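You operate a simulated robot arm through the tools that you are given. There is no shell and no other tool.

The job below is to be done with a simulated robot arm. You get a single attempt, and the scene is never put back.

Task
Wind the clamped shuttle half full at tension 1.
Fine: blue knob to Half, black knob to 1; shut the guard before you switch on and start; leave the switch on.

The check looks at the end state, three seconds after you hand in, the way a careful person would. Anything else that was tipped, shoved, dropped, spilled or broken makes it a failure.

Robot
A 7-joint arm with a two-finger gripper, fixed in place. Base frame: the origin is on the floor under the middle of its stand, x ahead of it, y to its left, z up; the work surface is at about z = 0.86. Units: m, rad, N and s.
With the tool pointing down near the work surface it reaches from about 0.34 to 0.72 m from the base axis. Its first joint turns from -1.152 to 1.152 rad. Payload 2.45 kg.
Tool frame: the origin (TCP) lies between the finger pads and is the grasp point; the fingertips stand 0.026 m ahead of it; z points along the fingers, y is the line along which they close. The gripper opens to 0.096 m; its body begins 0.069 m behind the TCP.
Orientation is that of the tool frame in the base frame, as [roll, pitch, yaw] about the fixed x, y, z axes, in that order (R = Rz(yaw) Ry(pitch) Rx(roll)). With the fingers straight down and closing along the base's y, the tool's x points along the base's -x, its y along +y and its z along -z.

Tools
- The arm moves only by the tool arm_command. Its argument "deltas" is a list of rows, each an object (a shift or turn left out is 0, a gripper value left out holds the last) with "linear": the shift along the tool's x, y, z in m, a list of three; "turn": the turn, a rotation vector about the tool's x, y, z in rad, a list of three; "jaw": the finger opening in m, from 0 to 0.096. In form: [{"linear": [x, y, z], "turn": [rx, ry, rz], "jaw": jaw}, ...]. A call has 1 to 20 rows; each row shifts and turns the commanded pose from where the row before left it, along the tool's axes as they then stand. Each row takes 0.2 s and may step no farther than 0.05 m and 0.15 rad from the row before; otherwise, or with a gripper value out of range, the whole call is refused. Where a pose cannot be reached the arm comes as near as it can. A force on the tool above 40 N (or 10 N above the force at the start of the call, whichever is more), or a blocked arm, ends the call early, and 0.2 s more pass. The fingers move at their own pace (about 0.05 m/s each) and stop on an object; they squeeze with about 37 N. The grip force told is the motor's: it shows also when the fingers shut on nothing. Time passes only in rows, and 0.2 s behind the last, so rows that do not move let the fingers close. It gives the time, the measured TCP pose, the force on the tool (base axes), the opening and the grip force at its end, in the units of the frame above (readings bear some noise), with the torque about the TCP (base axes, N m) and any sound that the robot's microphone picked up.
- Cameras (640 x 400 px; columns grow to the right, rows downward): "scene" is fixed at [0.155, -0.3877, 1.4197]; the picture's right is [0.84, -0.54, 0.00], its down [-0.33, -0.52, -0.79] and it looks along [0.42, 0.66, -0.62] (base axes); focal length 332 px, centre (320, 200). "wrist" rides on the gripper at [0.082, 0.003, -0.098] in the tool frame; the picture's right is [-0.04, 1.00, 0.00], its down [-0.73, -0.03, -0.68] and it looks along [-0.68, -0.03, 0.73] (tool axes); focal length 256 px, centre (320, 200). There is no depth. A picture from a camera that has moved, and an enlarged one, comes with that camera's place and axes in the base frame and with its lens.
- capture(camera): a new picture of that camera. The clock stands still meanwhile.
- inspect(camera, box): a new picture of the part [left, top, right, bottom] of that camera's present view, enlarged. The clock stands still meanwhile.
- job_done(): hands the job in; it is judged then, once.

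Nothing tells you positions but the pictures and the camera data. Unless the task says otherwise, let go and move clear before handing in.

The tools are called after "Call:" by a JSON object that holds its "api" and its "payload". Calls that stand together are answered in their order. arm_command: Moves the arm, as the interface text tells. Its arguments: {"type":"object","properties":{"deltas":{"type":"array","items":{"type":"object","properties":{"linear":{"type":"array","items":{"type":"number"}},"turn":{"type":"array","items":{"type":"number"}},"jaw":{"type":"number"}}}}},"required":["deltas"]} The other tools are called the same way: capture (camera) takes a picture; inspect (camera, box) takes an enlarged picture of a part of a camera's view; job_done () hands the job in.

At the start:

```text
time_s: 0.0
position: [0.4804, -0.1292, 1.2126]
orientation: [3.141, -0.001, -3.141]
ft_force: [-0.4, 0.6, 0.2]
moment: [-0.02, 0.01, -0.03]
opening: 0.0961
grasp_force: 0.0
```

scene: 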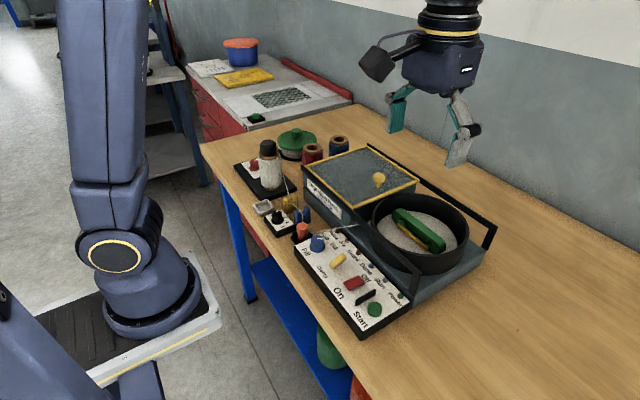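
wrist: 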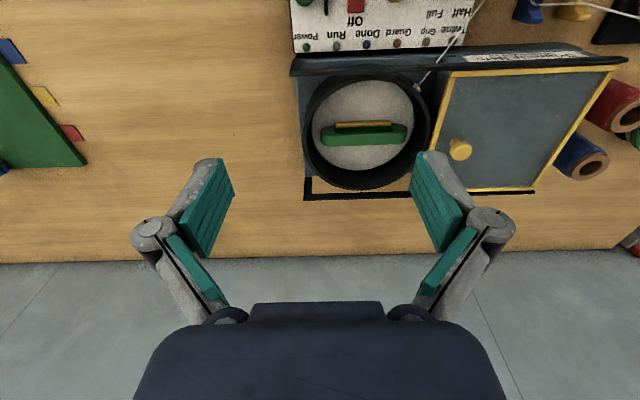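

I see a winding machine with a control panel (blue, yellow, red, green controls), a round pot with a shuttle in it and a square lid/guard with a yellow knob. I'll take enlarged pictures to read the labels before moving.

Call:
{"api": "inspect", "payload": {"camera": "scene", "box": [280, 210, 440, 340]}}

Call:
{"api": "inspect", "payload": {"camera": "scene", "box": [220, 120, 380, 260]}}

Call:
{"api": "inspect", "payload": {"camera": "scene", "box": [300, 130, 500, 310]}}

Call:
{"api": "inspect", "payload": {"camera": "wrist", "box": [280, 0, 640, 220]}}

```text
3.08 times, centred on (360, 275) of scene
camera zoom: at [0.155, -0.3877, 1.4197], right [0.84, -0.54, 0.0], down [-0.33, -0.52, -0.79], along [0.42, 0.66, -0.62], focal length 1020 px, centre (197, -31)
```

zoom: 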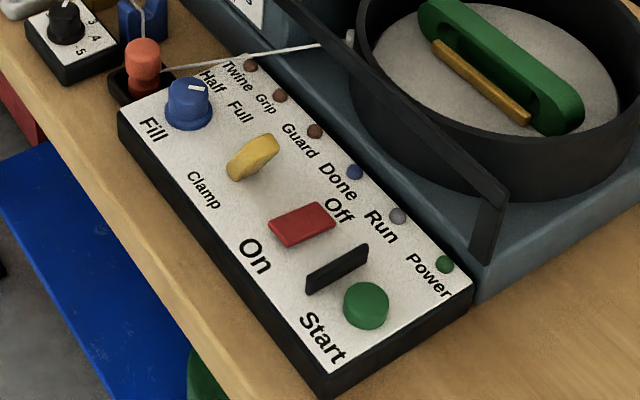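

```text
2.86 times, centred on (300, 190) of scene
camera zoom: at [0.155, -0.3877, 1.4197], right [0.84, -0.54, 0.0], down [-0.33, -0.52, -0.79], along [0.42, 0.66, -0.62], focal length 947 px, centre (377, 229)
```

zoom: 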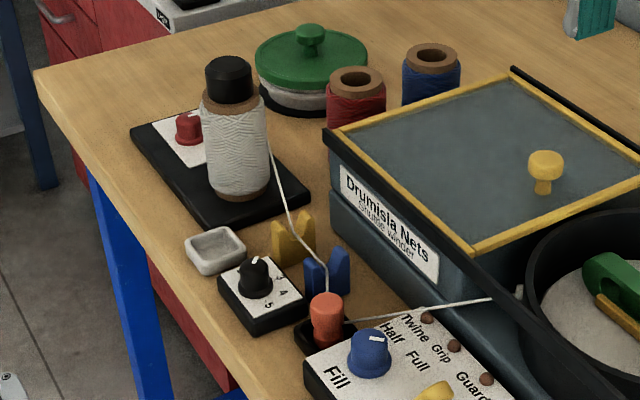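

```text
2.22 times, centred on (400, 220) of scene
camera zoom: at [0.155, -0.3877, 1.4197], right [0.84, -0.54, 0.0], down [-0.33, -0.52, -0.79], along [0.42, 0.66, -0.62], focal length 737 px, centre (142, 156)
```

zoom: 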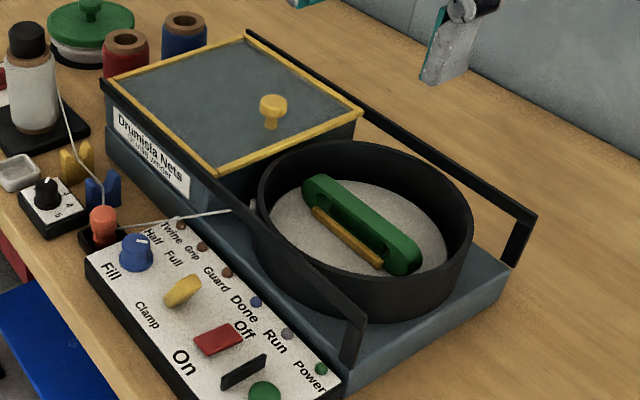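

```text
1.78 times, centred on (460, 110) of wrist
camera zoom: at [0.3975, -0.127, 1.3118], right [0.04, 1.0, 0.0], down [0.73, -0.03, 0.68], along [0.68, -0.03, -0.73], focal length 455 px, centre (71, 360)
```

zoom: 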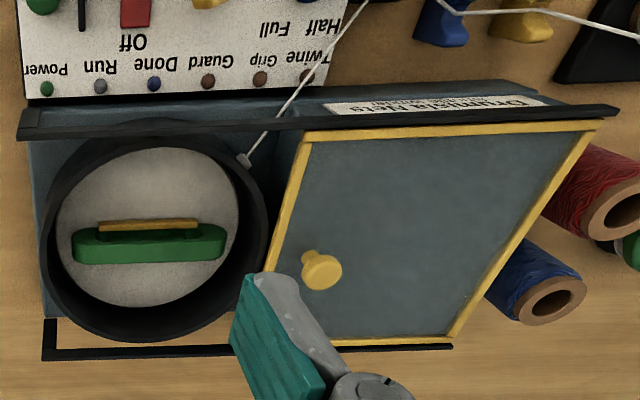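

The machine has a panel with a Fill knob, Clamp, On/Off rocker and Start button, a separate tension box with a black dial, and a sliding guard with a yellow knob. I'll zoom in further on the dials, lamps and twine.

Call:
{"api": "inspect", "payload": {"camera": "scene", "box": [262, 200, 312, 240]}}

Call:
{"api": "inspect", "payload": {"camera": "scene", "box": [300, 222, 360, 270]}}

Call:
{"api": "inspect", "payload": {"camera": "scene", "box": [330, 250, 410, 340]}}

Call:
{"api": "inspect", "payload": {"camera": "scene", "box": [360, 170, 500, 280]}}

Call:
{"api": "inspect", "payload": {"camera": "scene", "box": [235, 130, 335, 210]}}

```text
10.00 times, centred on (287, 220) of scene
camera zoom: at [0.155, -0.3877, 1.4197], right [0.84, -0.54, 0.0], down [-0.33, -0.52, -0.79], along [0.42, 0.66, -0.62], focal length 3316 px, centre (650, 0)
```

zoom: 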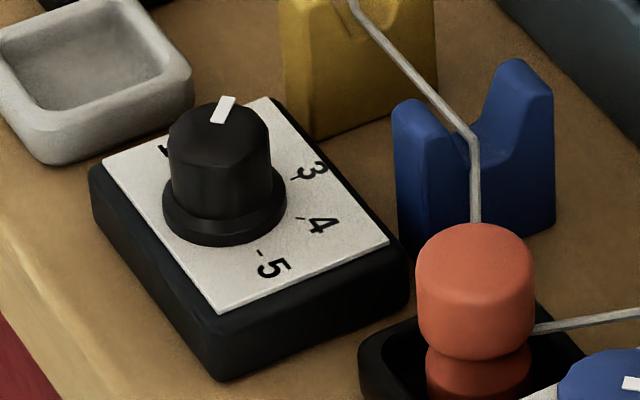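

```text
8.33 times, centred on (330, 246) of scene
camera zoom: at [0.155, -0.3877, 1.4197], right [0.84, -0.54, 0.0], down [-0.33, -0.52, -0.79], along [0.42, 0.66, -0.62], focal length 2763 px, centre (237, -183)
```

zoom: 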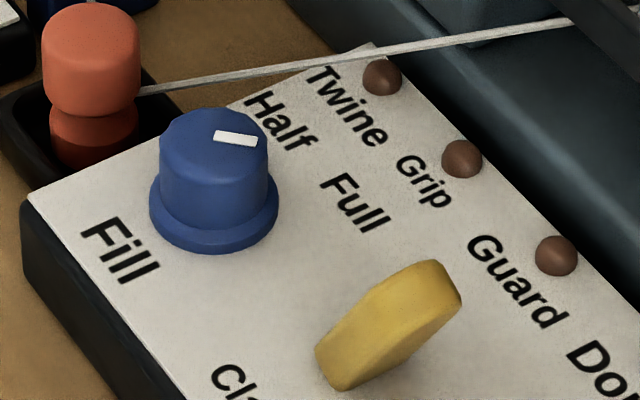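

```text
4.44 times, centred on (370, 295) of scene
camera zoom: at [0.155, -0.3877, 1.4197], right [0.84, -0.54, 0.0], down [-0.33, -0.52, -0.79], along [0.42, 0.66, -0.62], focal length 1474 px, centre (98, -222)
```

zoom: 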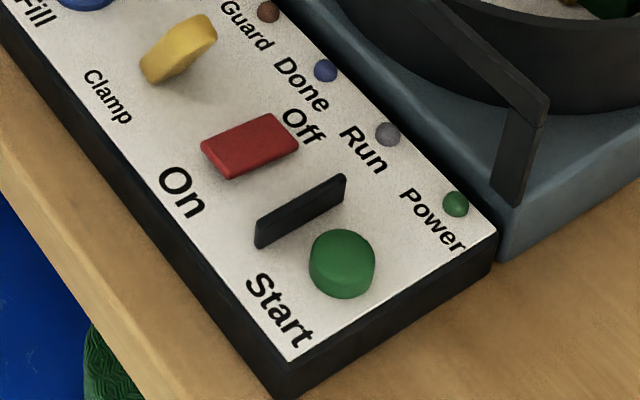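

```text
3.64 times, centred on (430, 225) of scene
camera zoom: at [0.155, -0.3877, 1.4197], right [0.84, -0.54, 0.0], down [-0.33, -0.52, -0.79], along [0.42, 0.66, -0.62], focal length 1206 px, centre (-80, 109)
```

zoom: 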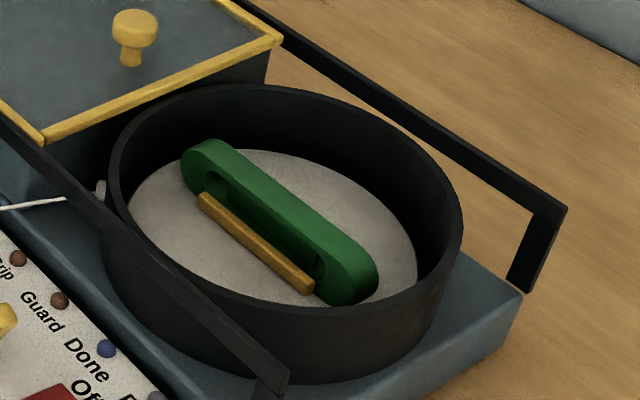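

```text
5.00 times, centred on (285, 170) of scene
camera zoom: at [0.155, -0.3877, 1.4197], right [0.84, -0.54, 0.0], down [-0.33, -0.52, -0.79], along [0.42, 0.66, -0.62], focal length 1658 px, centre (495, 350)
```

zoom: 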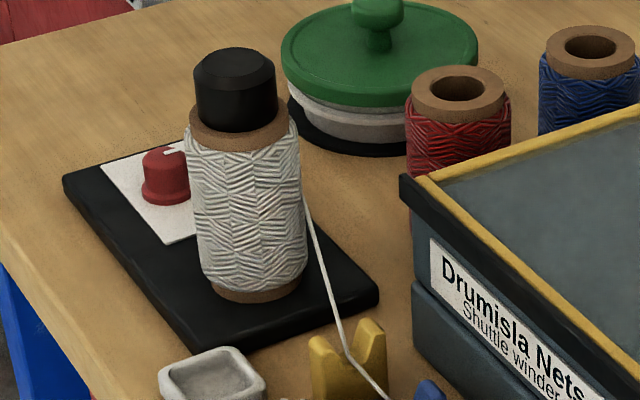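

Everything looks consistent: black tension knob near (0.39, 0.16), blue Fill knob near (0.417, 0.03), red rocker near (0.425, -0.09), Start near (0.42, -0.156), guard knob near (0.605, 0.065, 0.99). I'll move the wrist camera above the panel for a closer look at the dials.

Call:
{"api": "arm_command", "payload": {"deltas": [{"linear": [0.0167, 0.0348, 0.0138]}, {"linear": [0.0167, 0.0348, 0.0138]}, {"linear": [0.0167, 0.0348, 0.0138]}, {"linear": [0.0167, 0.0348, 0.0138]}, {"linear": [0.0167, 0.0348, 0.0138]}, {"linear": [0.0167, 0.0348, 0.0138]}, {"linear": [0, 0, 0]}]}}

Call:
{"api": "capture", "payload": {"camera": "wrist"}}

Call:
{"api": "inspect", "payload": {"camera": "wrist", "box": [300, 20, 500, 145]}}

Call:
{"api": "inspect", "payload": {"camera": "wrist", "box": [180, 20, 380, 145]}}

```text
time_s: 1.6
position: [0.3792, 0.0798, 1.1314]
orientation: [-3.139, -0.001, -3.142]
ft_force: [0.2, 0.8, 0.9]
moment: [0.0, -0.02, -0.02]
opening: 0.0958
grasp_force: 0.0
```

```text
taken
camera wrist: at [0.2972, 0.0828, 1.2305], right [0.04, 1.0, 0.0], down [0.73, -0.03, 0.68], along [0.68, -0.03, -0.73], focal length 256 px, centre (320, 200)
```

wrist: 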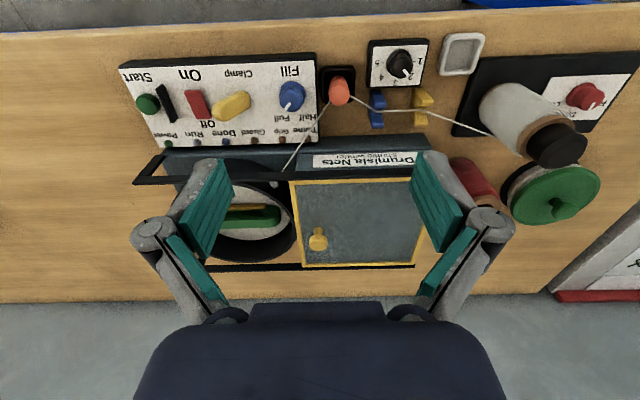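

```text
3.20 times, centred on (400, 82) of wrist
camera zoom: at [0.2972, 0.0828, 1.2305], right [0.04, 1.0, 0.0], down [0.73, -0.03, 0.68], along [0.68, -0.03, -0.73], focal length 819 px, centre (64, 576)
```

zoom: 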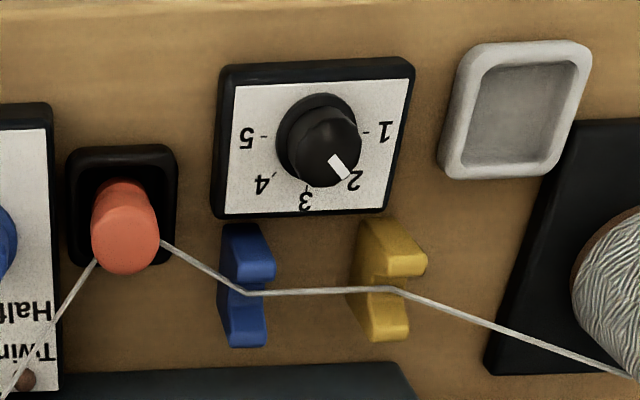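

```text
3.20 times, centred on (280, 82) of wrist
camera zoom: at [0.2972, 0.0828, 1.2305], right [0.04, 1.0, 0.0], down [0.73, -0.03, 0.68], along [0.68, -0.03, -0.73], focal length 819 px, centre (448, 576)
```

zoom: 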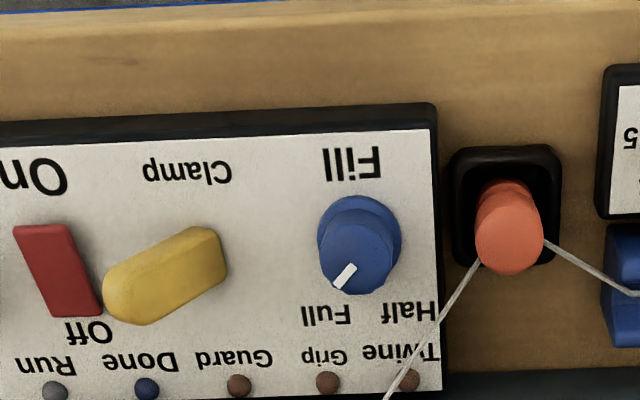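

The black dial points at 2 (1 lies towards +y, 3 towards +x) and the blue knob points at Full, with Half mirrored on the +y side. I'll bring the gripper above the black knob, pre-turned about −22°, jaws at 0.05, and check alignment.

Call:
{"api": "arm_command", "payload": {"deltas": [{"linear": [-0.0033, 0.0242, 0.0329], "jaw": 0.05}, {"linear": [-0.0033, 0.0242, 0.0329]}, {"linear": [-0.0033, 0.0242, 0.0329]}, {"linear": [-0.0033, 0.0242, 0.0329]}, {"turn": [0, 0, 0.131]}, {"turn": [0, 0, 0.131]}, {"turn": [0, 0, 0.131]}, {"linear": [0, 0, 0]}]}}

Call:
{"api": "capture", "payload": {"camera": "wrist"}}

Call:
{"api": "capture", "payload": {"camera": "scene"}}

```text
time_s: 3.4
position: [0.3924, 0.1757, 0.9974]
orientation: [-3.141, 0.0, 2.746]
ft_force: [-0.3, 0.2, 0.0]
moment: [-0.01, 0.03, 0.01]
opening: 0.0498
grasp_force: 0.0
```

```text
taken
camera wrist: at [0.3183, 0.21, 1.0978], right [0.42, 0.91, 0.0], down [0.67, -0.31, 0.68], along [0.62, -0.29, -0.73], focal length 256 px, centre (320, 200)
```

wrist: 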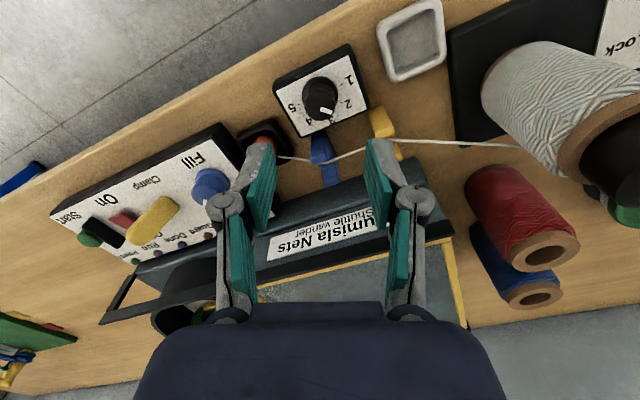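

```text
taken
```

scene: 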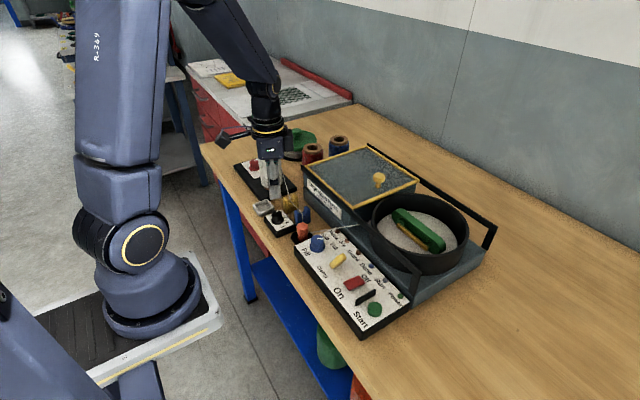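

The gripper is centred over the black knob. There is also a red knob next to the spool with a label ending in "OCK", so I'll read that and check the knob alignment before descending.

Call:
{"api": "inspect", "payload": {"camera": "wrist", "box": [260, 40, 400, 150]}}

Call:
{"api": "inspect", "payload": {"camera": "wrist", "box": [540, 0, 640, 80]}}

Call:
{"api": "inspect", "payload": {"camera": "scene", "box": [230, 130, 330, 240]}}

Call:
{"api": "inspect", "payload": {"camera": "wrist", "box": [50, 100, 260, 280]}}

```text
3.64 times, centred on (330, 95) of wrist
camera zoom: at [0.3183, 0.21, 1.0978], right [0.42, 0.91, 0.0], down [0.67, -0.31, 0.68], along [0.62, -0.29, -0.73], focal length 931 px, centre (284, 582)
```

zoom: 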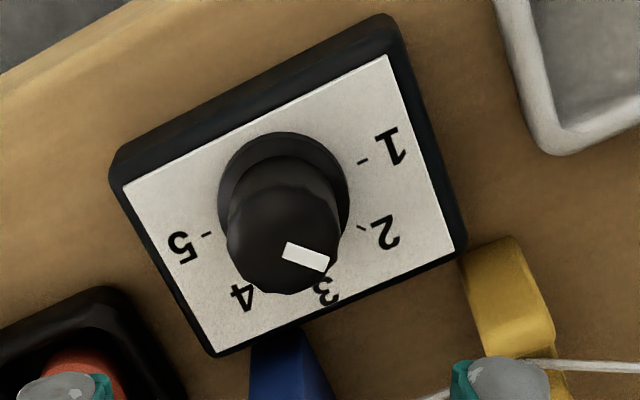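

```text
5.00 times, centred on (590, 40) of wrist
camera zoom: at [0.3183, 0.21, 1.0978], right [0.42, 0.91, 0.0], down [0.67, -0.31, 0.68], along [0.62, -0.29, -0.73], focal length 1280 px, centre (-1030, 1000)
```

zoom: 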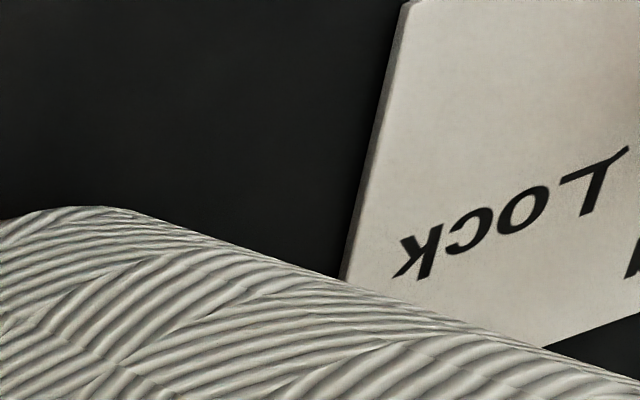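

```text
3.64 times, centred on (280, 185) of scene
camera zoom: at [0.155, -0.3877, 1.4197], right [0.84, -0.54, 0.0], down [-0.33, -0.52, -0.79], along [0.42, 0.66, -0.62], focal length 1206 px, centre (466, 254)
```

zoom: 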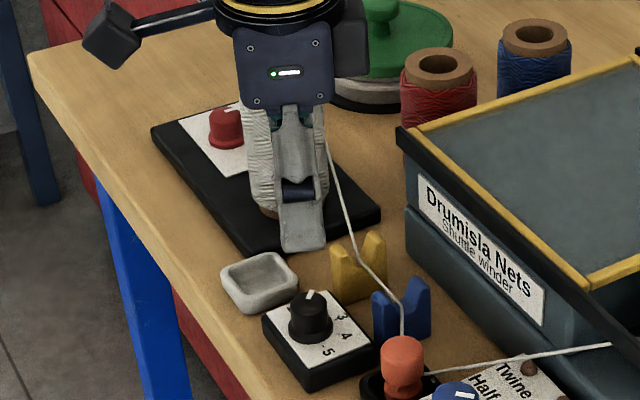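

```text
2.22 times, centred on (155, 190) of wrist
camera zoom: at [0.3183, 0.21, 1.0978], right [0.42, 0.91, 0.0], down [0.67, -0.31, 0.68], along [0.62, -0.29, -0.73], focal length 569 px, centre (687, 222)
```

zoom: 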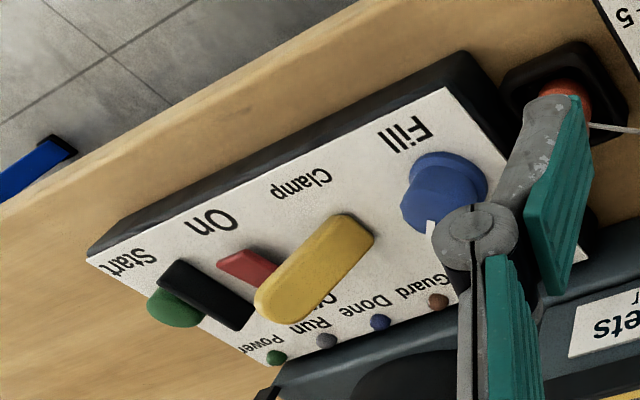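

The red spool knob has a LOCK position, so before touching anything I'll raise the arm and look at where it points.

Call:
{"api": "arm_command", "payload": {"deltas": [{"linear": [0, 0, -0.045]}, {"linear": [0, 0, -0.045]}, {"linear": [0.0219, 0.0248, -0.011]}, {"linear": [0.0219, 0.0248, -0.011]}, {"linear": [0.0219, 0.0248, -0.011]}, {"linear": [0, 0, 0]}]}}

Call:
{"api": "capture", "payload": {"camera": "wrist"}}

Call:
{"api": "inspect", "payload": {"camera": "wrist", "box": [400, 10, 560, 110]}}

```text
time_s: 4.8
position: [0.3589, 0.269, 1.1241]
orientation: [-3.14, 0.0, 2.747]
ft_force: [0.3, -0.2, 0.0]
moment: [0.02, -0.02, -0.05]
opening: 0.0501
grasp_force: 0.1
```

```text
taken
camera wrist: at [0.2851, 0.304, 1.2232], right [0.42, 0.91, 0.0], down [0.67, -0.31, 0.68], along [0.62, -0.29, -0.73], focal length 256 px, centre (320, 200)
```

wrist: 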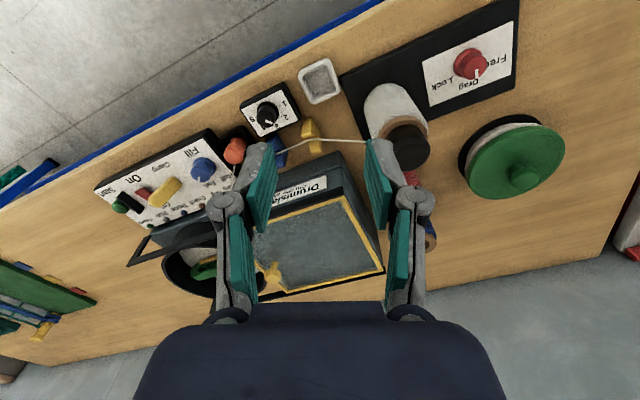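

```text
4.00 times, centred on (480, 60) of wrist
camera zoom: at [0.2851, 0.304, 1.2232], right [0.42, 0.91, 0.0], down [0.67, -0.31, 0.68], along [0.62, -0.29, -0.73], focal length 1024 px, centre (-320, 760)
```

zoom: 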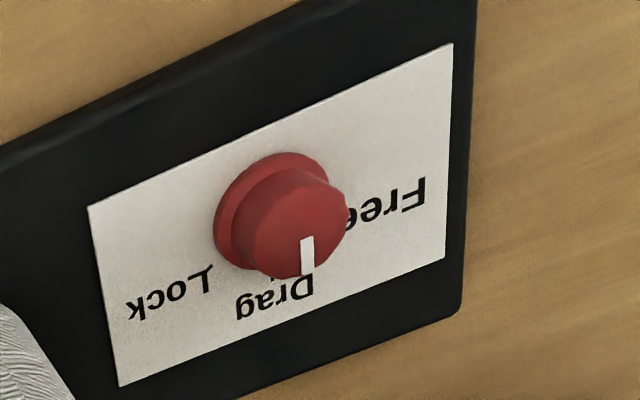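

The red lock knob is at Drag (not Lock), so it can be left alone. I'll go back above the black knob and come down to just over it.

Call:
{"api": "arm_command", "payload": {"deltas": [{"linear": [-0.0223, -0.0245, 0.011]}, {"linear": [-0.0223, -0.0245, 0.011]}, {"linear": [-0.0223, -0.0245, 0.011]}, {"linear": [0, 0, 0.0365]}, {"linear": [0, 0, 0.0365]}, {"linear": [0, 0, 0.0365]}, {"linear": [0, 0, 0.0365]}, {"linear": [0, 0, 0]}]}}

Call:
{"api": "capture", "payload": {"camera": "wrist"}}

Call:
{"api": "inspect", "payload": {"camera": "scene", "box": [240, 150, 330, 240]}}

```text
time_s: 6.6
position: [0.3954, 0.1755, 0.9435]
orientation: [3.142, 0.001, 2.75]
ft_force: [0.2, -0.6, 0.7]
moment: [0.03, 0.0, 0.03]
opening: 0.0501
grasp_force: 0.2
```

```text
taken
camera wrist: at [0.3203, 0.2094, 1.0426], right [0.42, 0.91, 0.0], down [0.67, -0.31, 0.68], along [0.62, -0.28, -0.73], focal length 256 px, centre (320, 200)
```

wrist: 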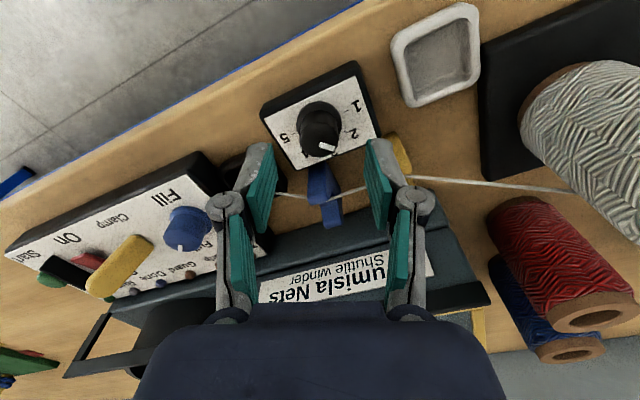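

```text
4.44 times, centred on (285, 195) of scene
camera zoom: at [0.155, -0.3877, 1.4197], right [0.84, -0.54, 0.0], down [-0.33, -0.52, -0.79], along [0.42, 0.66, -0.62], focal length 1474 px, centre (476, 222)
```

zoom: 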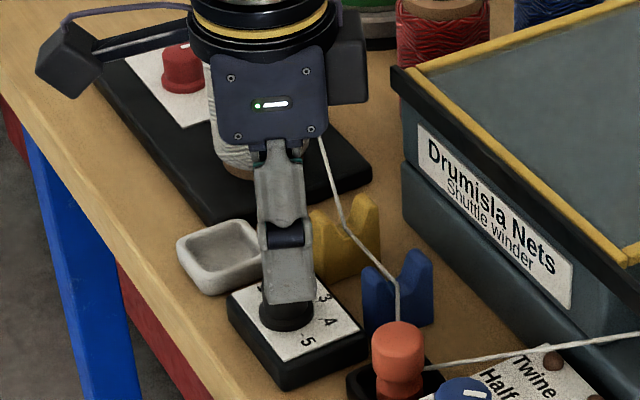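

I'm just above the black knob with the fingers straddling it. I'll zoom in to check the centring.

Call:
{"api": "inspect", "payload": {"camera": "wrist", "box": [240, 50, 420, 200]}}

```text
2.67 times, centred on (330, 125) of wrist
camera zoom: at [0.3203, 0.2094, 1.0426], right [0.42, 0.91, 0.0], down [0.67, -0.31, 0.68], along [0.62, -0.28, -0.73], focal length 683 px, centre (293, 400)
```

zoom: 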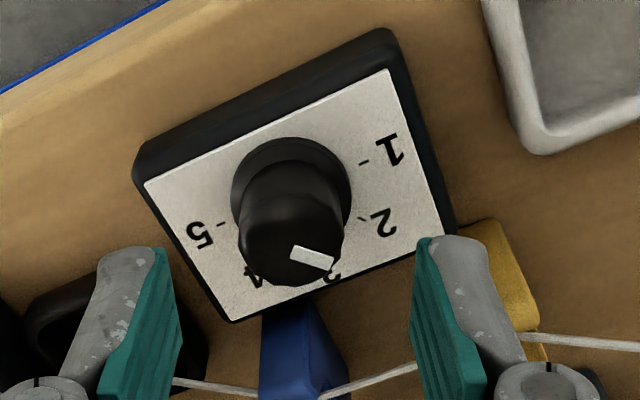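

The knob centre is about 3.5 mm nearer the base than the TCP. I'll correct that, descend and grip the knob.

Call:
{"api": "arm_command", "payload": {"deltas": [{"linear": [0.0034, -0.0008, 0.0]}, {"linear": [0, 0, 0.014]}, {"linear": [0, 0, 0.0135]}, {"linear": [0, 0, 0]}]}}

Call:
{"api": "inspect", "payload": {"camera": "scene", "box": [240, 150, 330, 240]}}

Call:
{"api": "inspect", "payload": {"camera": "wrist", "box": [220, 60, 440, 230]}}

```text
time_s: 7.6
position: [0.3937, 0.1768, 0.915]
orientation: [-3.14, 0.001, 2.747]
ft_force: [0.2, -0.4, -0.3]
moment: [0.01, 0.01, -0.03]
opening: 0.0499
grasp_force: 0.0
```

```text
4.44 times, centred on (285, 195) of scene
camera zoom: at [0.155, -0.3877, 1.4197], right [0.84, -0.54, 0.0], down [-0.33, -0.52, -0.79], along [0.42, 0.66, -0.62], focal length 1474 px, centre (476, 222)
```

zoom: 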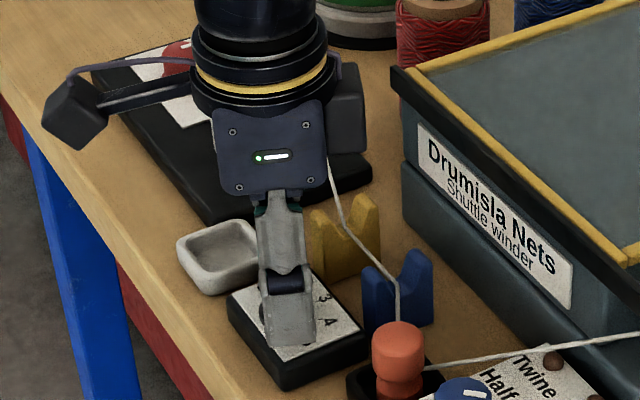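

```text
2.35 times, centred on (330, 145) of wrist
camera zoom: at [0.318, 0.2097, 1.0138], right [0.42, 0.91, 0.0], down [0.67, -0.31, 0.68], along [0.62, -0.29, -0.73], focal length 602 px, centre (296, 329)
```

zoom: 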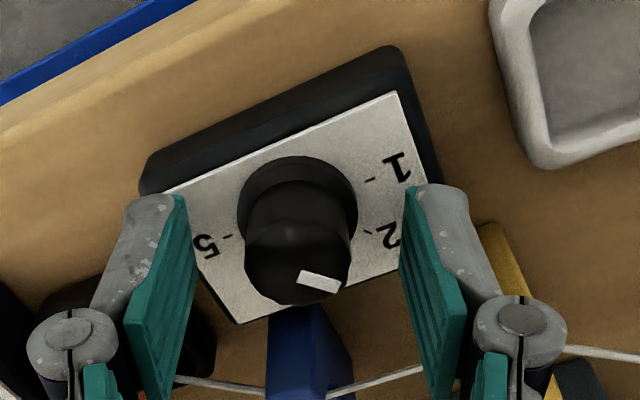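

The fingers straddle the knob cleanly. I'll close the jaws on it now.

Call:
{"api": "arm_command", "payload": {"deltas": [{"jaw": 0.015}, {"jaw": 0.015}, {"jaw": 0.015}, {"jaw": 0.015}]}}

Call:
{"api": "inspect", "payload": {"camera": "wrist", "box": [220, 60, 440, 230]}}

```text
time_s: 8.6
position: [0.3939, 0.1765, 0.9145]
orientation: [3.142, 0.0, 2.748]
ft_force: [0.8, 2.0, -4.8]
moment: [0.03, -0.2, -0.02]
opening: 0.0234
grasp_force: 45.4
```

```text
2.35 times, centred on (330, 145) of wrist
camera zoom: at [0.318, 0.2099, 1.0139], right [0.42, 0.91, 0.0], down [0.67, -0.31, 0.68], along [0.62, -0.28, -0.73], focal length 602 px, centre (296, 329)
```

zoom: 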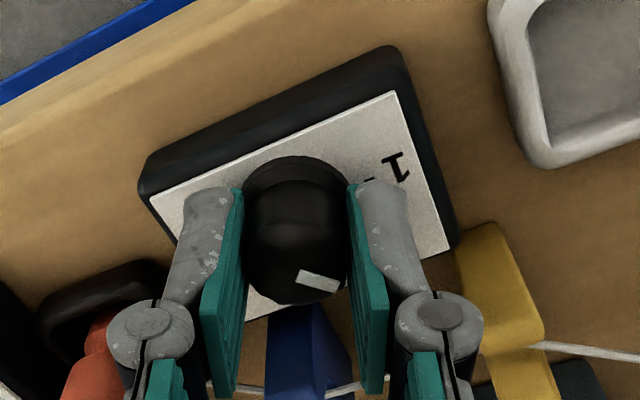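

Firm grip (23 mm). I'll turn the knob 45° counter-clockwise seen from above, from 2 to 1.

Call:
{"api": "arm_command", "payload": {"deltas": [{"turn": [0, 0, -0.1]}, {"turn": [0, 0, -0.1]}, {"turn": [0, 0, -0.1]}, {"turn": [0, 0, -0.1]}, {"turn": [0, 0, -0.1]}, {"turn": [0, 0, -0.1]}, {"turn": [0, 0, -0.1]}, {"turn": [0, 0, -0.085]}, {"linear": [0, 0, 0]}]}}

Call:
{"api": "inspect", "payload": {"camera": "wrist", "box": [220, 60, 440, 230]}}

```text
time_s: 10.6
position: [0.3919, 0.1769, 0.9146]
orientation: [3.141, 0.001, -2.749]
ft_force: [24.8, -4.8, -24.6]
moment: [0.19, -1.0, 0.03]
opening: 0.0232
grasp_force: 44.5
```

```text
2.35 times, centred on (330, 145) of wrist
camera zoom: at [0.3148, 0.1478, 1.014], right [-0.35, 0.94, 0.0], down [0.69, 0.25, 0.68], along [0.64, 0.24, -0.73], focal length 602 px, centre (296, 329)
```

zoom: 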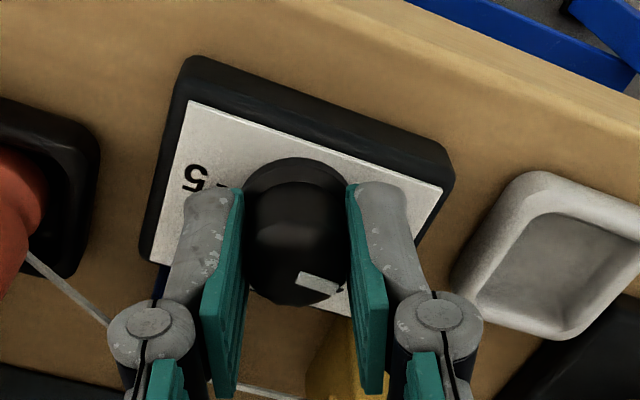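

The knob turned with the gripper; the pointer kept its place relative to the fingers. I'll open the jaws and rise to check the dial.

Call:
{"api": "arm_command", "payload": {"deltas": [{"jaw": 0.05}, {"jaw": 0.05}, {"jaw": 0.05}, {"linear": [0, 0, -0.02]}, {"linear": [0, 0, -0.03]}, {"linear": [0, 0, -0.03]}, {"linear": [0, 0, 0]}]}}

Call:
{"api": "capture", "payload": {"camera": "wrist"}}

Call:
{"api": "inspect", "payload": {"camera": "wrist", "box": [240, 40, 420, 160]}}

Call:
{"api": "inspect", "payload": {"camera": "scene", "box": [240, 180, 330, 250]}}

```text
time_s: 12.2
position: [0.3912, 0.1779, 0.9968]
orientation: [-3.141, 0.0, -2.749]
ft_force: [0.2, -0.7, 0.3]
moment: [0.0, 0.0, -0.02]
opening: 0.0499
grasp_force: 0.0
```

```text
taken
camera wrist: at [0.3143, 0.1496, 1.0948], right [-0.34, 0.94, 0.0], down [0.69, 0.25, 0.68], along [0.64, 0.23, -0.73], focal length 256 px, centre (320, 200)
```

wrist: 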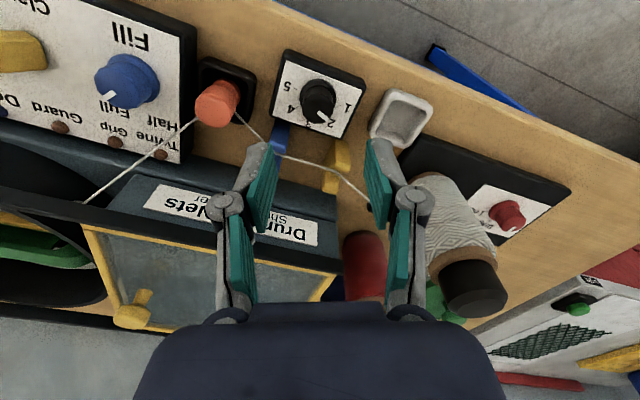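

```text
3.33 times, centred on (330, 100) of wrist
camera zoom: at [0.3143, 0.1496, 1.0948], right [-0.34, 0.94, 0.0], down [0.69, 0.25, 0.68], along [0.64, 0.23, -0.73], focal length 853 px, centre (287, 533)
```

zoom: 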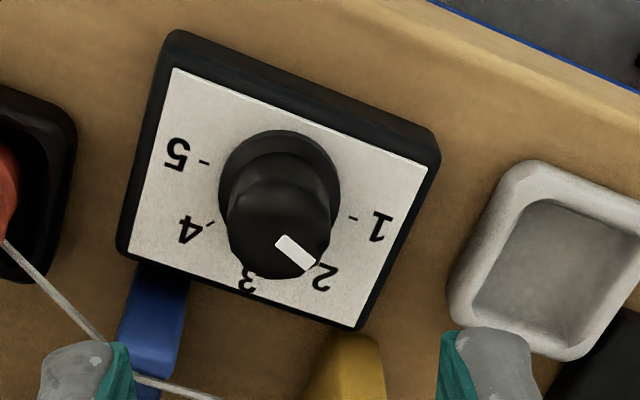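

```text
5.71 times, centred on (285, 215) of scene
camera zoom: at [0.155, -0.3877, 1.4197], right [0.84, -0.54, 0.0], down [-0.33, -0.52, -0.79], along [0.42, 0.66, -0.62], focal length 1895 px, centre (520, 114)
```

zoom: 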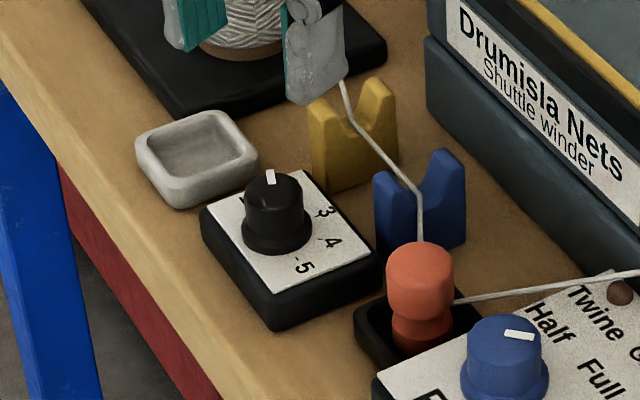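

While gripped the pointer reached 1, but on release it sprang back to about halfway between 2 and 1 (about 67°), probably from side load built up off-centre. I'll re-centre (about 2 mm), re-grip at a neutral yaw and turn the remainder.

Call:
{"api": "arm_command", "payload": {"deltas": [{"linear": [0, -0.0022, 0]}, {"turn": [0, 0, 0.134]}, {"turn": [0, 0, 0.134]}, {"turn": [0, 0, 0.134]}, {"linear": [0, 0, 0.03]}, {"linear": [0, 0, 0.03]}, {"linear": [0, 0, 0.02]}, {"linear": [0, 0, 0]}]}}

Call:
{"api": "inspect", "payload": {"camera": "wrist", "box": [220, 60, 440, 230]}}

```text
time_s: 14.0
position: [0.3913, 0.1721, 0.9147]
orientation: [3.14, 0.002, 3.131]
ft_force: [-0.3, -0.7, -0.1]
moment: [-0.02, 0.03, -0.01]
opening: 0.0501
grasp_force: 0.0
```

```text
2.35 times, centred on (330, 145) of wrist
camera zoom: at [0.3101, 0.1773, 1.0139], right [0.05, 1.0, 0.0], down [0.73, -0.04, 0.68], along [0.68, -0.03, -0.73], focal length 602 px, centre (296, 329)
```

zoom: 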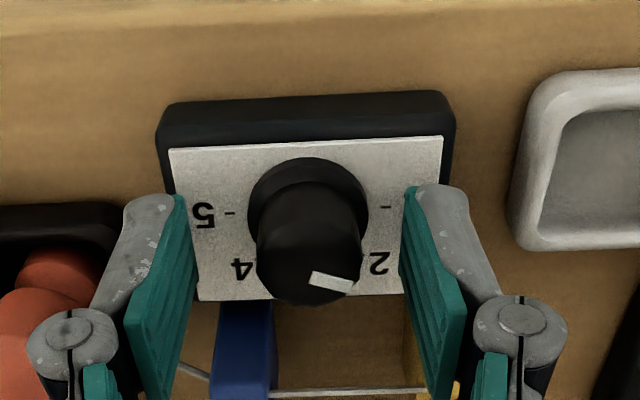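

The pointer sits between 2 and 1. The knob is about 2 mm towards +y of the finger midpoint, so I'll shift and then close.

Call:
{"api": "arm_command", "payload": {"deltas": [{"linear": [0, 0.0022, 0]}, {"linear": [0, 0, 0]}, {"jaw": 0.015}, {"jaw": 0.015}, {"jaw": 0.015}, {"jaw": 0.015}]}}

Call:
{"api": "inspect", "payload": {"camera": "wrist", "box": [220, 60, 440, 230]}}

```text
time_s: 15.4
position: [0.3923, 0.1749, 0.9154]
orientation: [-3.141, -0.001, 3.131]
ft_force: [-0.2, 1.1, -2.0]
moment: [0.06, 0.04, 0.01]
opening: 0.0235
grasp_force: 45.0
```

```text
2.35 times, centred on (330, 145) of wrist
camera zoom: at [0.3102, 0.1801, 1.0137], right [0.05, 1.0, 0.0], down [0.73, -0.04, 0.68], along [0.68, -0.03, -0.73], focal length 602 px, centre (296, 329)
```

zoom: 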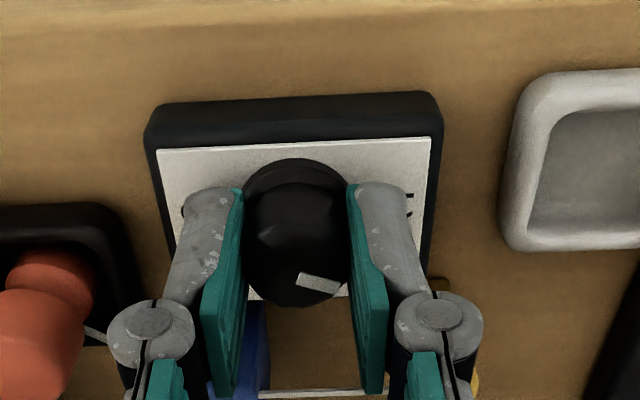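

Grip is good with almost no side load, and the pointer is at about 68°. I'll turn the remaining 22–23°.

Call:
{"api": "arm_command", "payload": {"deltas": [{"turn": [0, 0, -0.1]}, {"turn": [0, 0, -0.1]}, {"turn": [0, 0, -0.1]}, {"turn": [0, 0, -0.095]}, {"linear": [0, 0, 0]}, {"linear": [0, 0, 0]}]}}

Call:
{"api": "inspect", "payload": {"camera": "wrist", "box": [220, 60, 440, 230]}}

```text
time_s: 16.8
position: [0.3934, 0.1754, 0.914]
orientation: [3.141, -0.002, -2.757]
ft_force: [1.0, -2.7, 1.7]
moment: [-0.14, 0.16, -0.27]
opening: 0.0234
grasp_force: 45.0
```

```text
2.35 times, centred on (330, 145) of wrist
camera zoom: at [0.3148, 0.1487, 1.0138], right [-0.34, 0.94, 0.0], down [0.69, 0.25, 0.68], along [0.64, 0.23, -0.73], focal length 602 px, centre (296, 329)
```

zoom: 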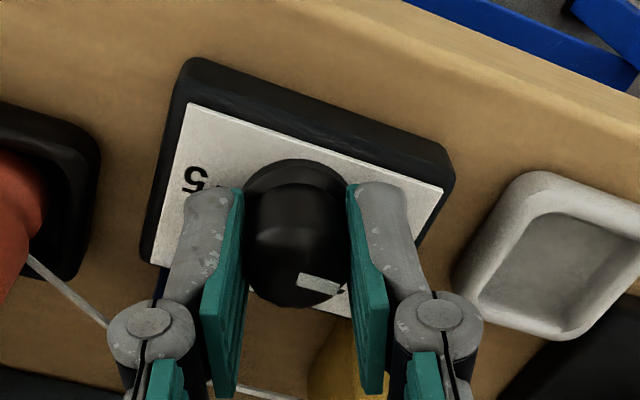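

The load is low this time, with a 0.27 N·m torque about the knob axis. I'll release and look again.

Call:
{"api": "arm_command", "payload": {"deltas": [{"jaw": 0.05}, {"jaw": 0.05}, {"jaw": 0.05}, {"linear": [0, 0, -0.02]}, {"linear": [0, 0, -0.03]}, {"linear": [0, 0, -0.03]}, {"linear": [0, 0, 0]}]}}

Call:
{"api": "inspect", "payload": {"camera": "wrist", "box": [240, 40, 420, 160]}}

Call:
{"api": "inspect", "payload": {"camera": "scene", "box": [240, 180, 330, 250]}}

```text
time_s: 18.4
position: [0.3932, 0.1778, 0.996]
orientation: [3.141, -0.001, -2.756]
ft_force: [-0.9, -0.2, 0.2]
moment: [-0.02, -0.02, -0.04]
opening: 0.0502
grasp_force: 0.0
```

```text
3.33 times, centred on (330, 100) of wrist
camera zoom: at [0.3147, 0.1494, 1.0954], right [-0.34, 0.94, 0.0], down [0.69, 0.25, 0.68], along [0.64, 0.23, -0.73], focal length 853 px, centre (287, 533)
```

zoom: 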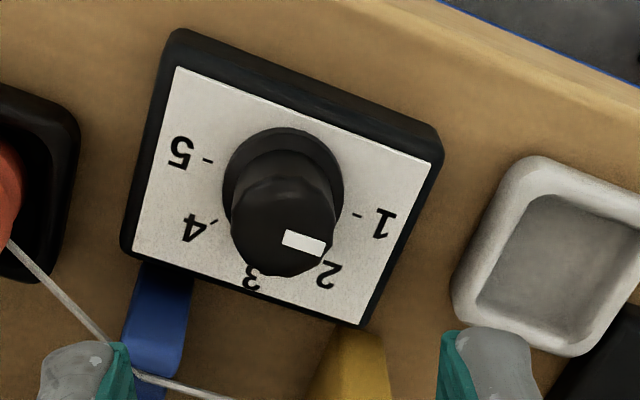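

```text
5.71 times, centred on (285, 215) of scene
camera zoom: at [0.155, -0.3877, 1.4197], right [0.84, -0.54, 0.0], down [-0.33, -0.52, -0.79], along [0.42, 0.66, -0.62], focal length 1895 px, centre (520, 114)
```

zoom: 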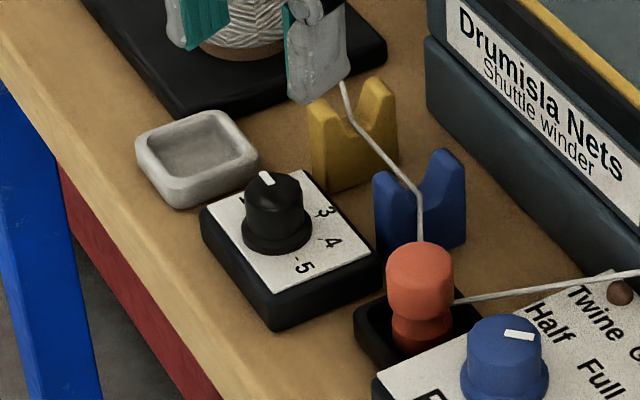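

It held this time; the pointer looks to be at or very near 1. I'll zoom in tightly to measure the angle.

Call:
{"api": "inspect", "payload": {"camera": "wrist", "box": [295, 70, 365, 125]}}

Call:
{"api": "inspect", "payload": {"camera": "scene", "box": [265, 198, 305, 228]}}

```text
7.27 times, centred on (330, 98) of wrist
camera zoom: at [0.3147, 0.1494, 1.0954], right [-0.34, 0.94, 0.0], down [0.69, 0.25, 0.68], along [0.64, 0.23, -0.73], focal length 1862 px, centre (247, 946)
```

zoom: 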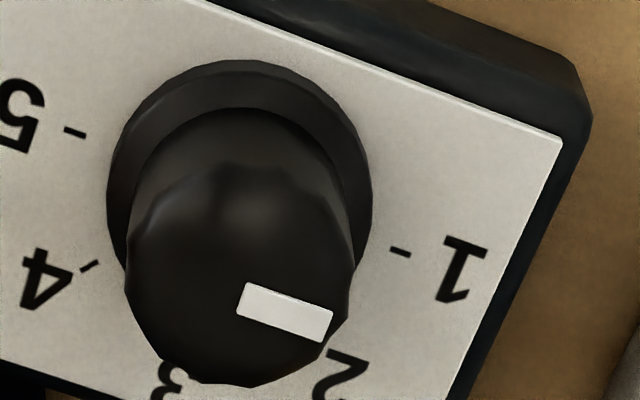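

```text
13.33 times, centred on (285, 213) of scene
camera zoom: at [0.155, -0.3877, 1.4197], right [0.84, -0.54, 0.0], down [-0.33, -0.52, -0.79], along [0.42, 0.66, -0.62], focal length 4421 px, centre (787, 27)
```

zoom: 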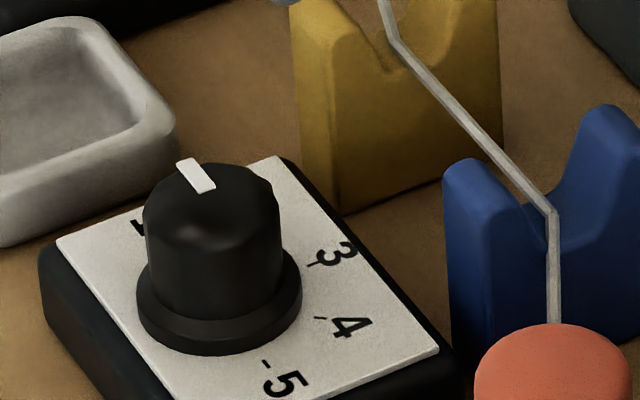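

The pointer measures about 91°, i.e. on 1. Next I'll straighten the yaw and move over the blue Fill knob.

Call:
{"api": "arm_command", "payload": {"deltas": [{"turn": [0, 0, 0.129]}, {"turn": [0, 0, 0.129]}, {"turn": [0, 0, 0.127]}, {"linear": [-0.0096, -0.046, 0]}, {"linear": [-0.0096, -0.046, 0]}, {"linear": [-0.0096, -0.046, 0]}, {"linear": [0, 0, 0]}]}}

Call:
{"api": "capture", "payload": {"camera": "wrist"}}

Call:
{"api": "inspect", "payload": {"camera": "wrist", "box": [240, 60, 400, 180]}}

```text
time_s: 20.0
position: [0.4236, 0.0386, 0.9979]
orientation: [-3.14, 0.001, -3.14]
ft_force: [-0.6, 0.5, 0.6]
moment: [0.0, -0.02, -0.01]
opening: 0.0501
grasp_force: 0.1
```

```text
taken
camera wrist: at [0.341, 0.0424, 1.0972], right [0.04, 1.0, 0.0], down [0.73, -0.03, 0.68], along [0.68, -0.03, -0.73], focal length 256 px, centre (320, 200)
```

wrist: 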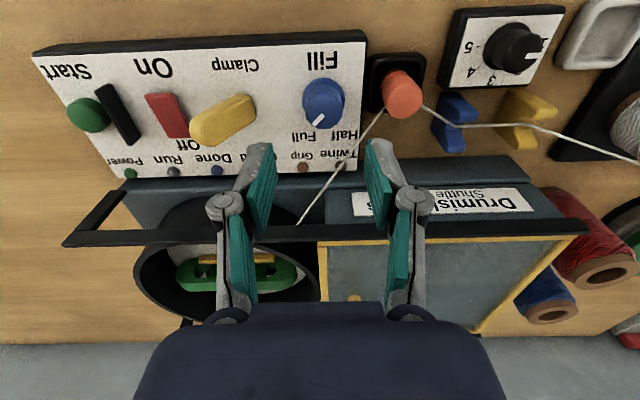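

```text
3.33 times, centred on (320, 120) of wrist
camera zoom: at [0.341, 0.0424, 1.0972], right [0.04, 1.0, 0.0], down [0.73, -0.03, 0.68], along [0.68, -0.03, -0.73], focal length 853 px, centre (320, 467)
```

zoom: 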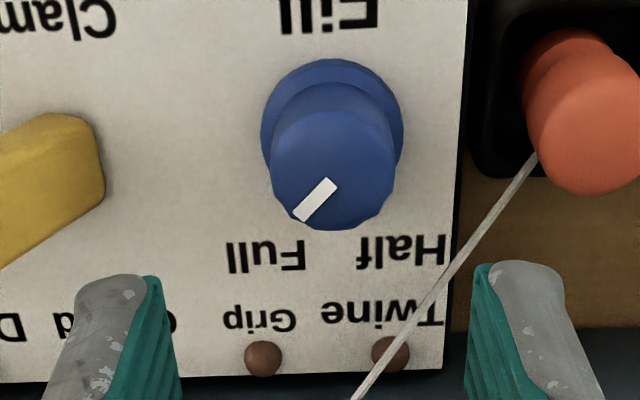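

The black dial reads 1 in this view too. Now a tight zoom on the blue knob to measure its present angle at Full.

Call:
{"api": "inspect", "payload": {"camera": "wrist", "box": [292, 72, 364, 135]}}

```text
6.35 times, centred on (328, 104) of wrist
camera zoom: at [0.341, 0.0424, 1.0972], right [0.04, 1.0, 0.0], down [0.73, -0.03, 0.68], along [0.68, -0.03, -0.73], focal length 1625 px, centre (269, 813)
```

zoom: 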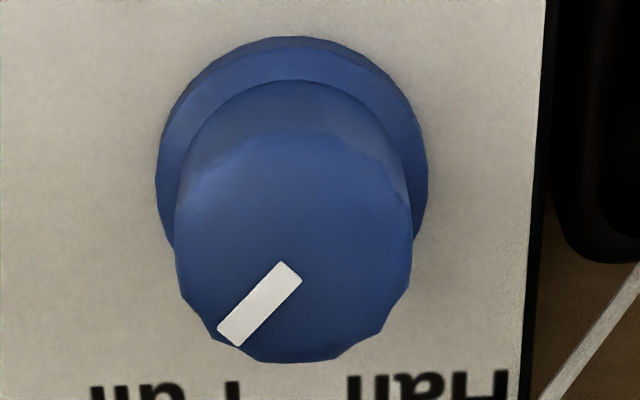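

The blue pointer is at −45° (Full); Half mirrors it at +45°, so I need a 90° counter-clockwise turn. I'll centre on the knob, narrow the jaws to 0.042 and descend.

Call:
{"api": "arm_command", "payload": {"deltas": [{"linear": [0.002, 0.002, 0], "jaw": 0.042}, {"linear": [0, 0, 0]}, {"linear": [0, 0, 0.025]}, {"linear": [0, 0, 0.025]}, {"linear": [0, 0, 0.022]}, {"linear": [0, 0, 0]}]}}

Call:
{"api": "inspect", "payload": {"camera": "wrist", "box": [220, 60, 440, 230]}}

Call:
{"api": "inspect", "payload": {"camera": "scene", "box": [270, 190, 370, 270]}}

```text
time_s: 21.4
position: [0.4219, 0.0415, 0.9231]
orientation: [3.141, 0.001, 3.141]
ft_force: [0.0, 0.6, 0.4]
moment: [-0.01, -0.01, 0.01]
opening: 0.0423
grasp_force: 0.0
```

```text
2.35 times, centred on (330, 145) of wrist
camera zoom: at [0.3391, 0.0447, 1.0231], right [0.04, 1.0, 0.0], down [0.73, -0.03, 0.68], along [0.68, -0.03, -0.73], focal length 602 px, centre (296, 329)
```

zoom: 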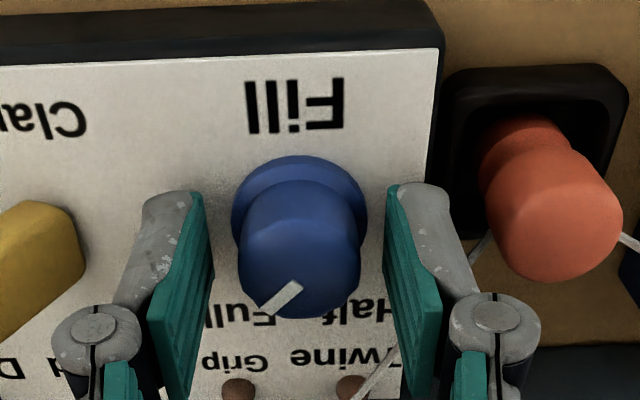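

```text
5.00 times, centred on (320, 230) of scene
camera zoom: at [0.155, -0.3877, 1.4197], right [0.84, -0.54, 0.0], down [-0.33, -0.52, -0.79], along [0.42, 0.66, -0.62], focal length 1658 px, centre (320, 50)
```

zoom: 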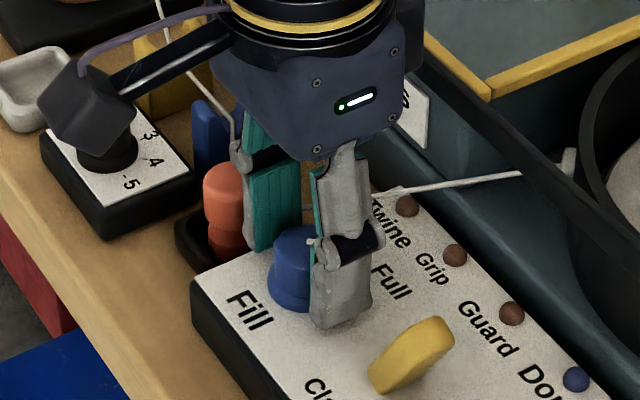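

The knob is centred between the fingers and clear of the orange post and twine. I'll close on it.

Call:
{"api": "arm_command", "payload": {"deltas": [{"jaw": 0.015}, {"jaw": 0.015}, {"jaw": 0.015}, {"jaw": 0.015}]}}

```text
time_s: 22.4
position: [0.4217, 0.0425, 0.9237]
orientation: [-3.14, -0.001, -3.141]
ft_force: [-0.6, 8.7, -6.8]
moment: [0.23, -0.34, -0.01]
opening: 0.0275
grasp_force: 45.2
```

Grip is on, with a slight sideways load; I'll nudge 0.8 mm to relieve it and turn the first half.

Call:
{"api": "arm_command", "payload": {"deltas": [{"linear": [0, 0.0008, 0]}, {"turn": [0, 0, -0.1]}, {"turn": [0, 0, -0.1]}, {"turn": [0, 0, -0.1]}, {"turn": [0, 0, -0.1]}, {"turn": [0, 0, -0.1]}, {"turn": [0, 0, -0.1]}, {"turn": [0, 0, -0.1]}, {"turn": [0, 0, -0.085]}, {"linear": [0, 0, 0]}]}}

Call:
{"api": "inspect", "payload": {"camera": "wrist", "box": [220, 60, 440, 230]}}

```text
time_s: 24.4
position: [0.4209, 0.0415, 0.9254]
orientation: [-3.138, 0.006, -2.385]
ft_force: [-2.1, 1.7, 1.9]
moment: [0.15, 0.04, 0.02]
opening: 0.0274
grasp_force: 44.6
stopped in row 9: the force on the tool passed its limit at 42 N (the readings are from after the stop); the commanded pose is now the measured one
```

```text
2.35 times, centred on (330, 145) of wrist
camera zoom: at [0.3581, -0.0122, 1.0226], right [-0.66, 0.76, 0.0], down [0.55, 0.48, 0.68], along [0.52, 0.45, -0.73], focal length 602 px, centre (296, 329)
```

zoom: 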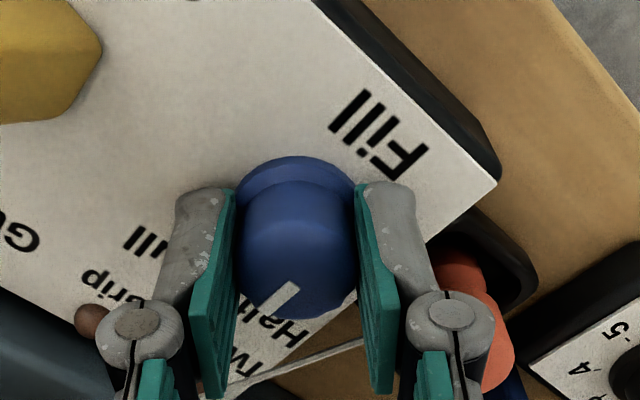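

The call stopped on a brief side-force peak, now relaxed; the knob is about halfway. I'll continue in shorter chunks.

Call:
{"api": "arm_command", "payload": {"deltas": [{"turn": [0, 0, -0.08]}, {"turn": [0, 0, -0.08]}, {"turn": [0, 0, -0.08]}, {"linear": [0, 0, 0]}]}}

```text
time_s: 25.4
position: [0.4208, 0.0409, 0.9234]
orientation: [-3.133, 0.005, -2.145]
ft_force: [-10.3, -4.4, 37.8]
moment: [-0.28, 0.45, 0.0]
opening: 0.0277
grasp_force: 45.7
```

A vertical load has built up (38 N upward on the tool). I'll lift 2 mm to relieve it.

Call:
{"api": "arm_command", "payload": {"deltas": [{"linear": [0, 0, -0.0015]}, {"linear": [0, 0, 0]}]}}

```text
time_s: 26.0
position: [0.4212, 0.0409, 0.923]
orientation: [-3.137, 0.005, -2.147]
ft_force: [2.3, -1.6, -23.6]
moment: [0.34, -0.49, -0.01]
opening: 0.027
grasp_force: 45.0
```

That overshot slightly (stiff, roughly 40 N/mm). I'll trim back 0.5 mm and keep turning.

Call:
{"api": "arm_command", "payload": {"deltas": [{"linear": [0, 0, 0.0006]}, {"turn": [0, 0, -0.06]}, {"turn": [0, 0, -0.06]}, {"linear": [0, 0, 0]}]}}

```text
time_s: 27.0
position: [0.4214, 0.042, 0.9244]
orientation: [-3.136, 0.002, -2.025]
ft_force: [3.2, 1.9, -40.0]
moment: [0.23, -0.13, 0.0]
opening: 0.0273
grasp_force: 44.8
```

Call:
{"api": "arm_command", "payload": {"deltas": [{"linear": [0, 0, 0.0009]}, {"linear": [0, 0, 0]}]}}

Call:
{"api": "inspect", "payload": {"camera": "wrist", "box": [220, 60, 440, 230]}}

```text
time_s: 27.6
position: [0.4213, 0.0426, 0.9246]
orientation: [-3.134, 0.003, -2.025]
ft_force: [-8.3, 0.4, 16.0]
moment: [-0.6, 0.87, 0.01]
opening: 0.027
grasp_force: 45.6
```

```text
2.35 times, centred on (330, 145) of wrist
camera zoom: at [0.3812, -0.0305, 1.0229], right [-0.88, 0.47, -0.01], down [0.34, 0.65, 0.68], along [0.33, 0.6, -0.73], focal length 602 px, centre (296, 329)
```

zoom: 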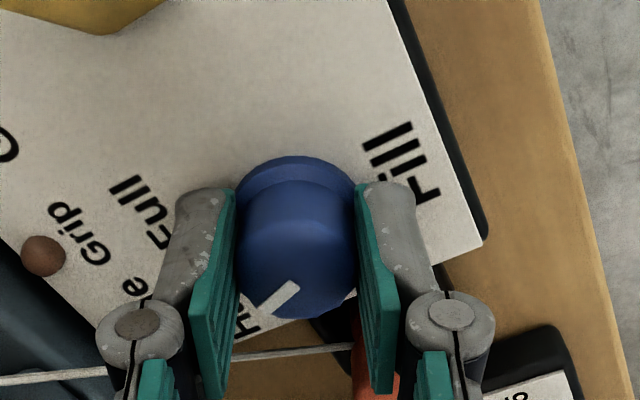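

No slip: the pointer is at about +18°. About 27° remain, so I'll keep going in small steps and watch the load.

Call:
{"api": "arm_command", "payload": {"deltas": [{"turn": [0, 0, -0.05]}, {"turn": [0, 0, -0.05]}, {"linear": [0, 0, 0]}]}}

```text
time_s: 28.4
position: [0.4222, 0.0413, 0.9234]
orientation: [-3.135, 0.003, -1.929]
ft_force: [-9.8, -1.0, 14.4]
moment: [-0.15, 0.39, 0.01]
opening: 0.0275
grasp_force: 45.5
```

Call:
{"api": "arm_command", "payload": {"deltas": [{"linear": [0, 0, -0.0003]}, {"turn": [0, 0, -0.06]}, {"turn": [0, 0, -0.06]}, {"linear": [0, 0, 0]}]}}

```text
time_s: 29.4
position: [0.4215, 0.0411, 0.9243]
orientation: [-3.135, 0.004, -1.806]
ft_force: [-3.8, -4.0, -12.4]
moment: [1.07, -0.26, 0.04]
opening: 0.0275
grasp_force: 45.4
```

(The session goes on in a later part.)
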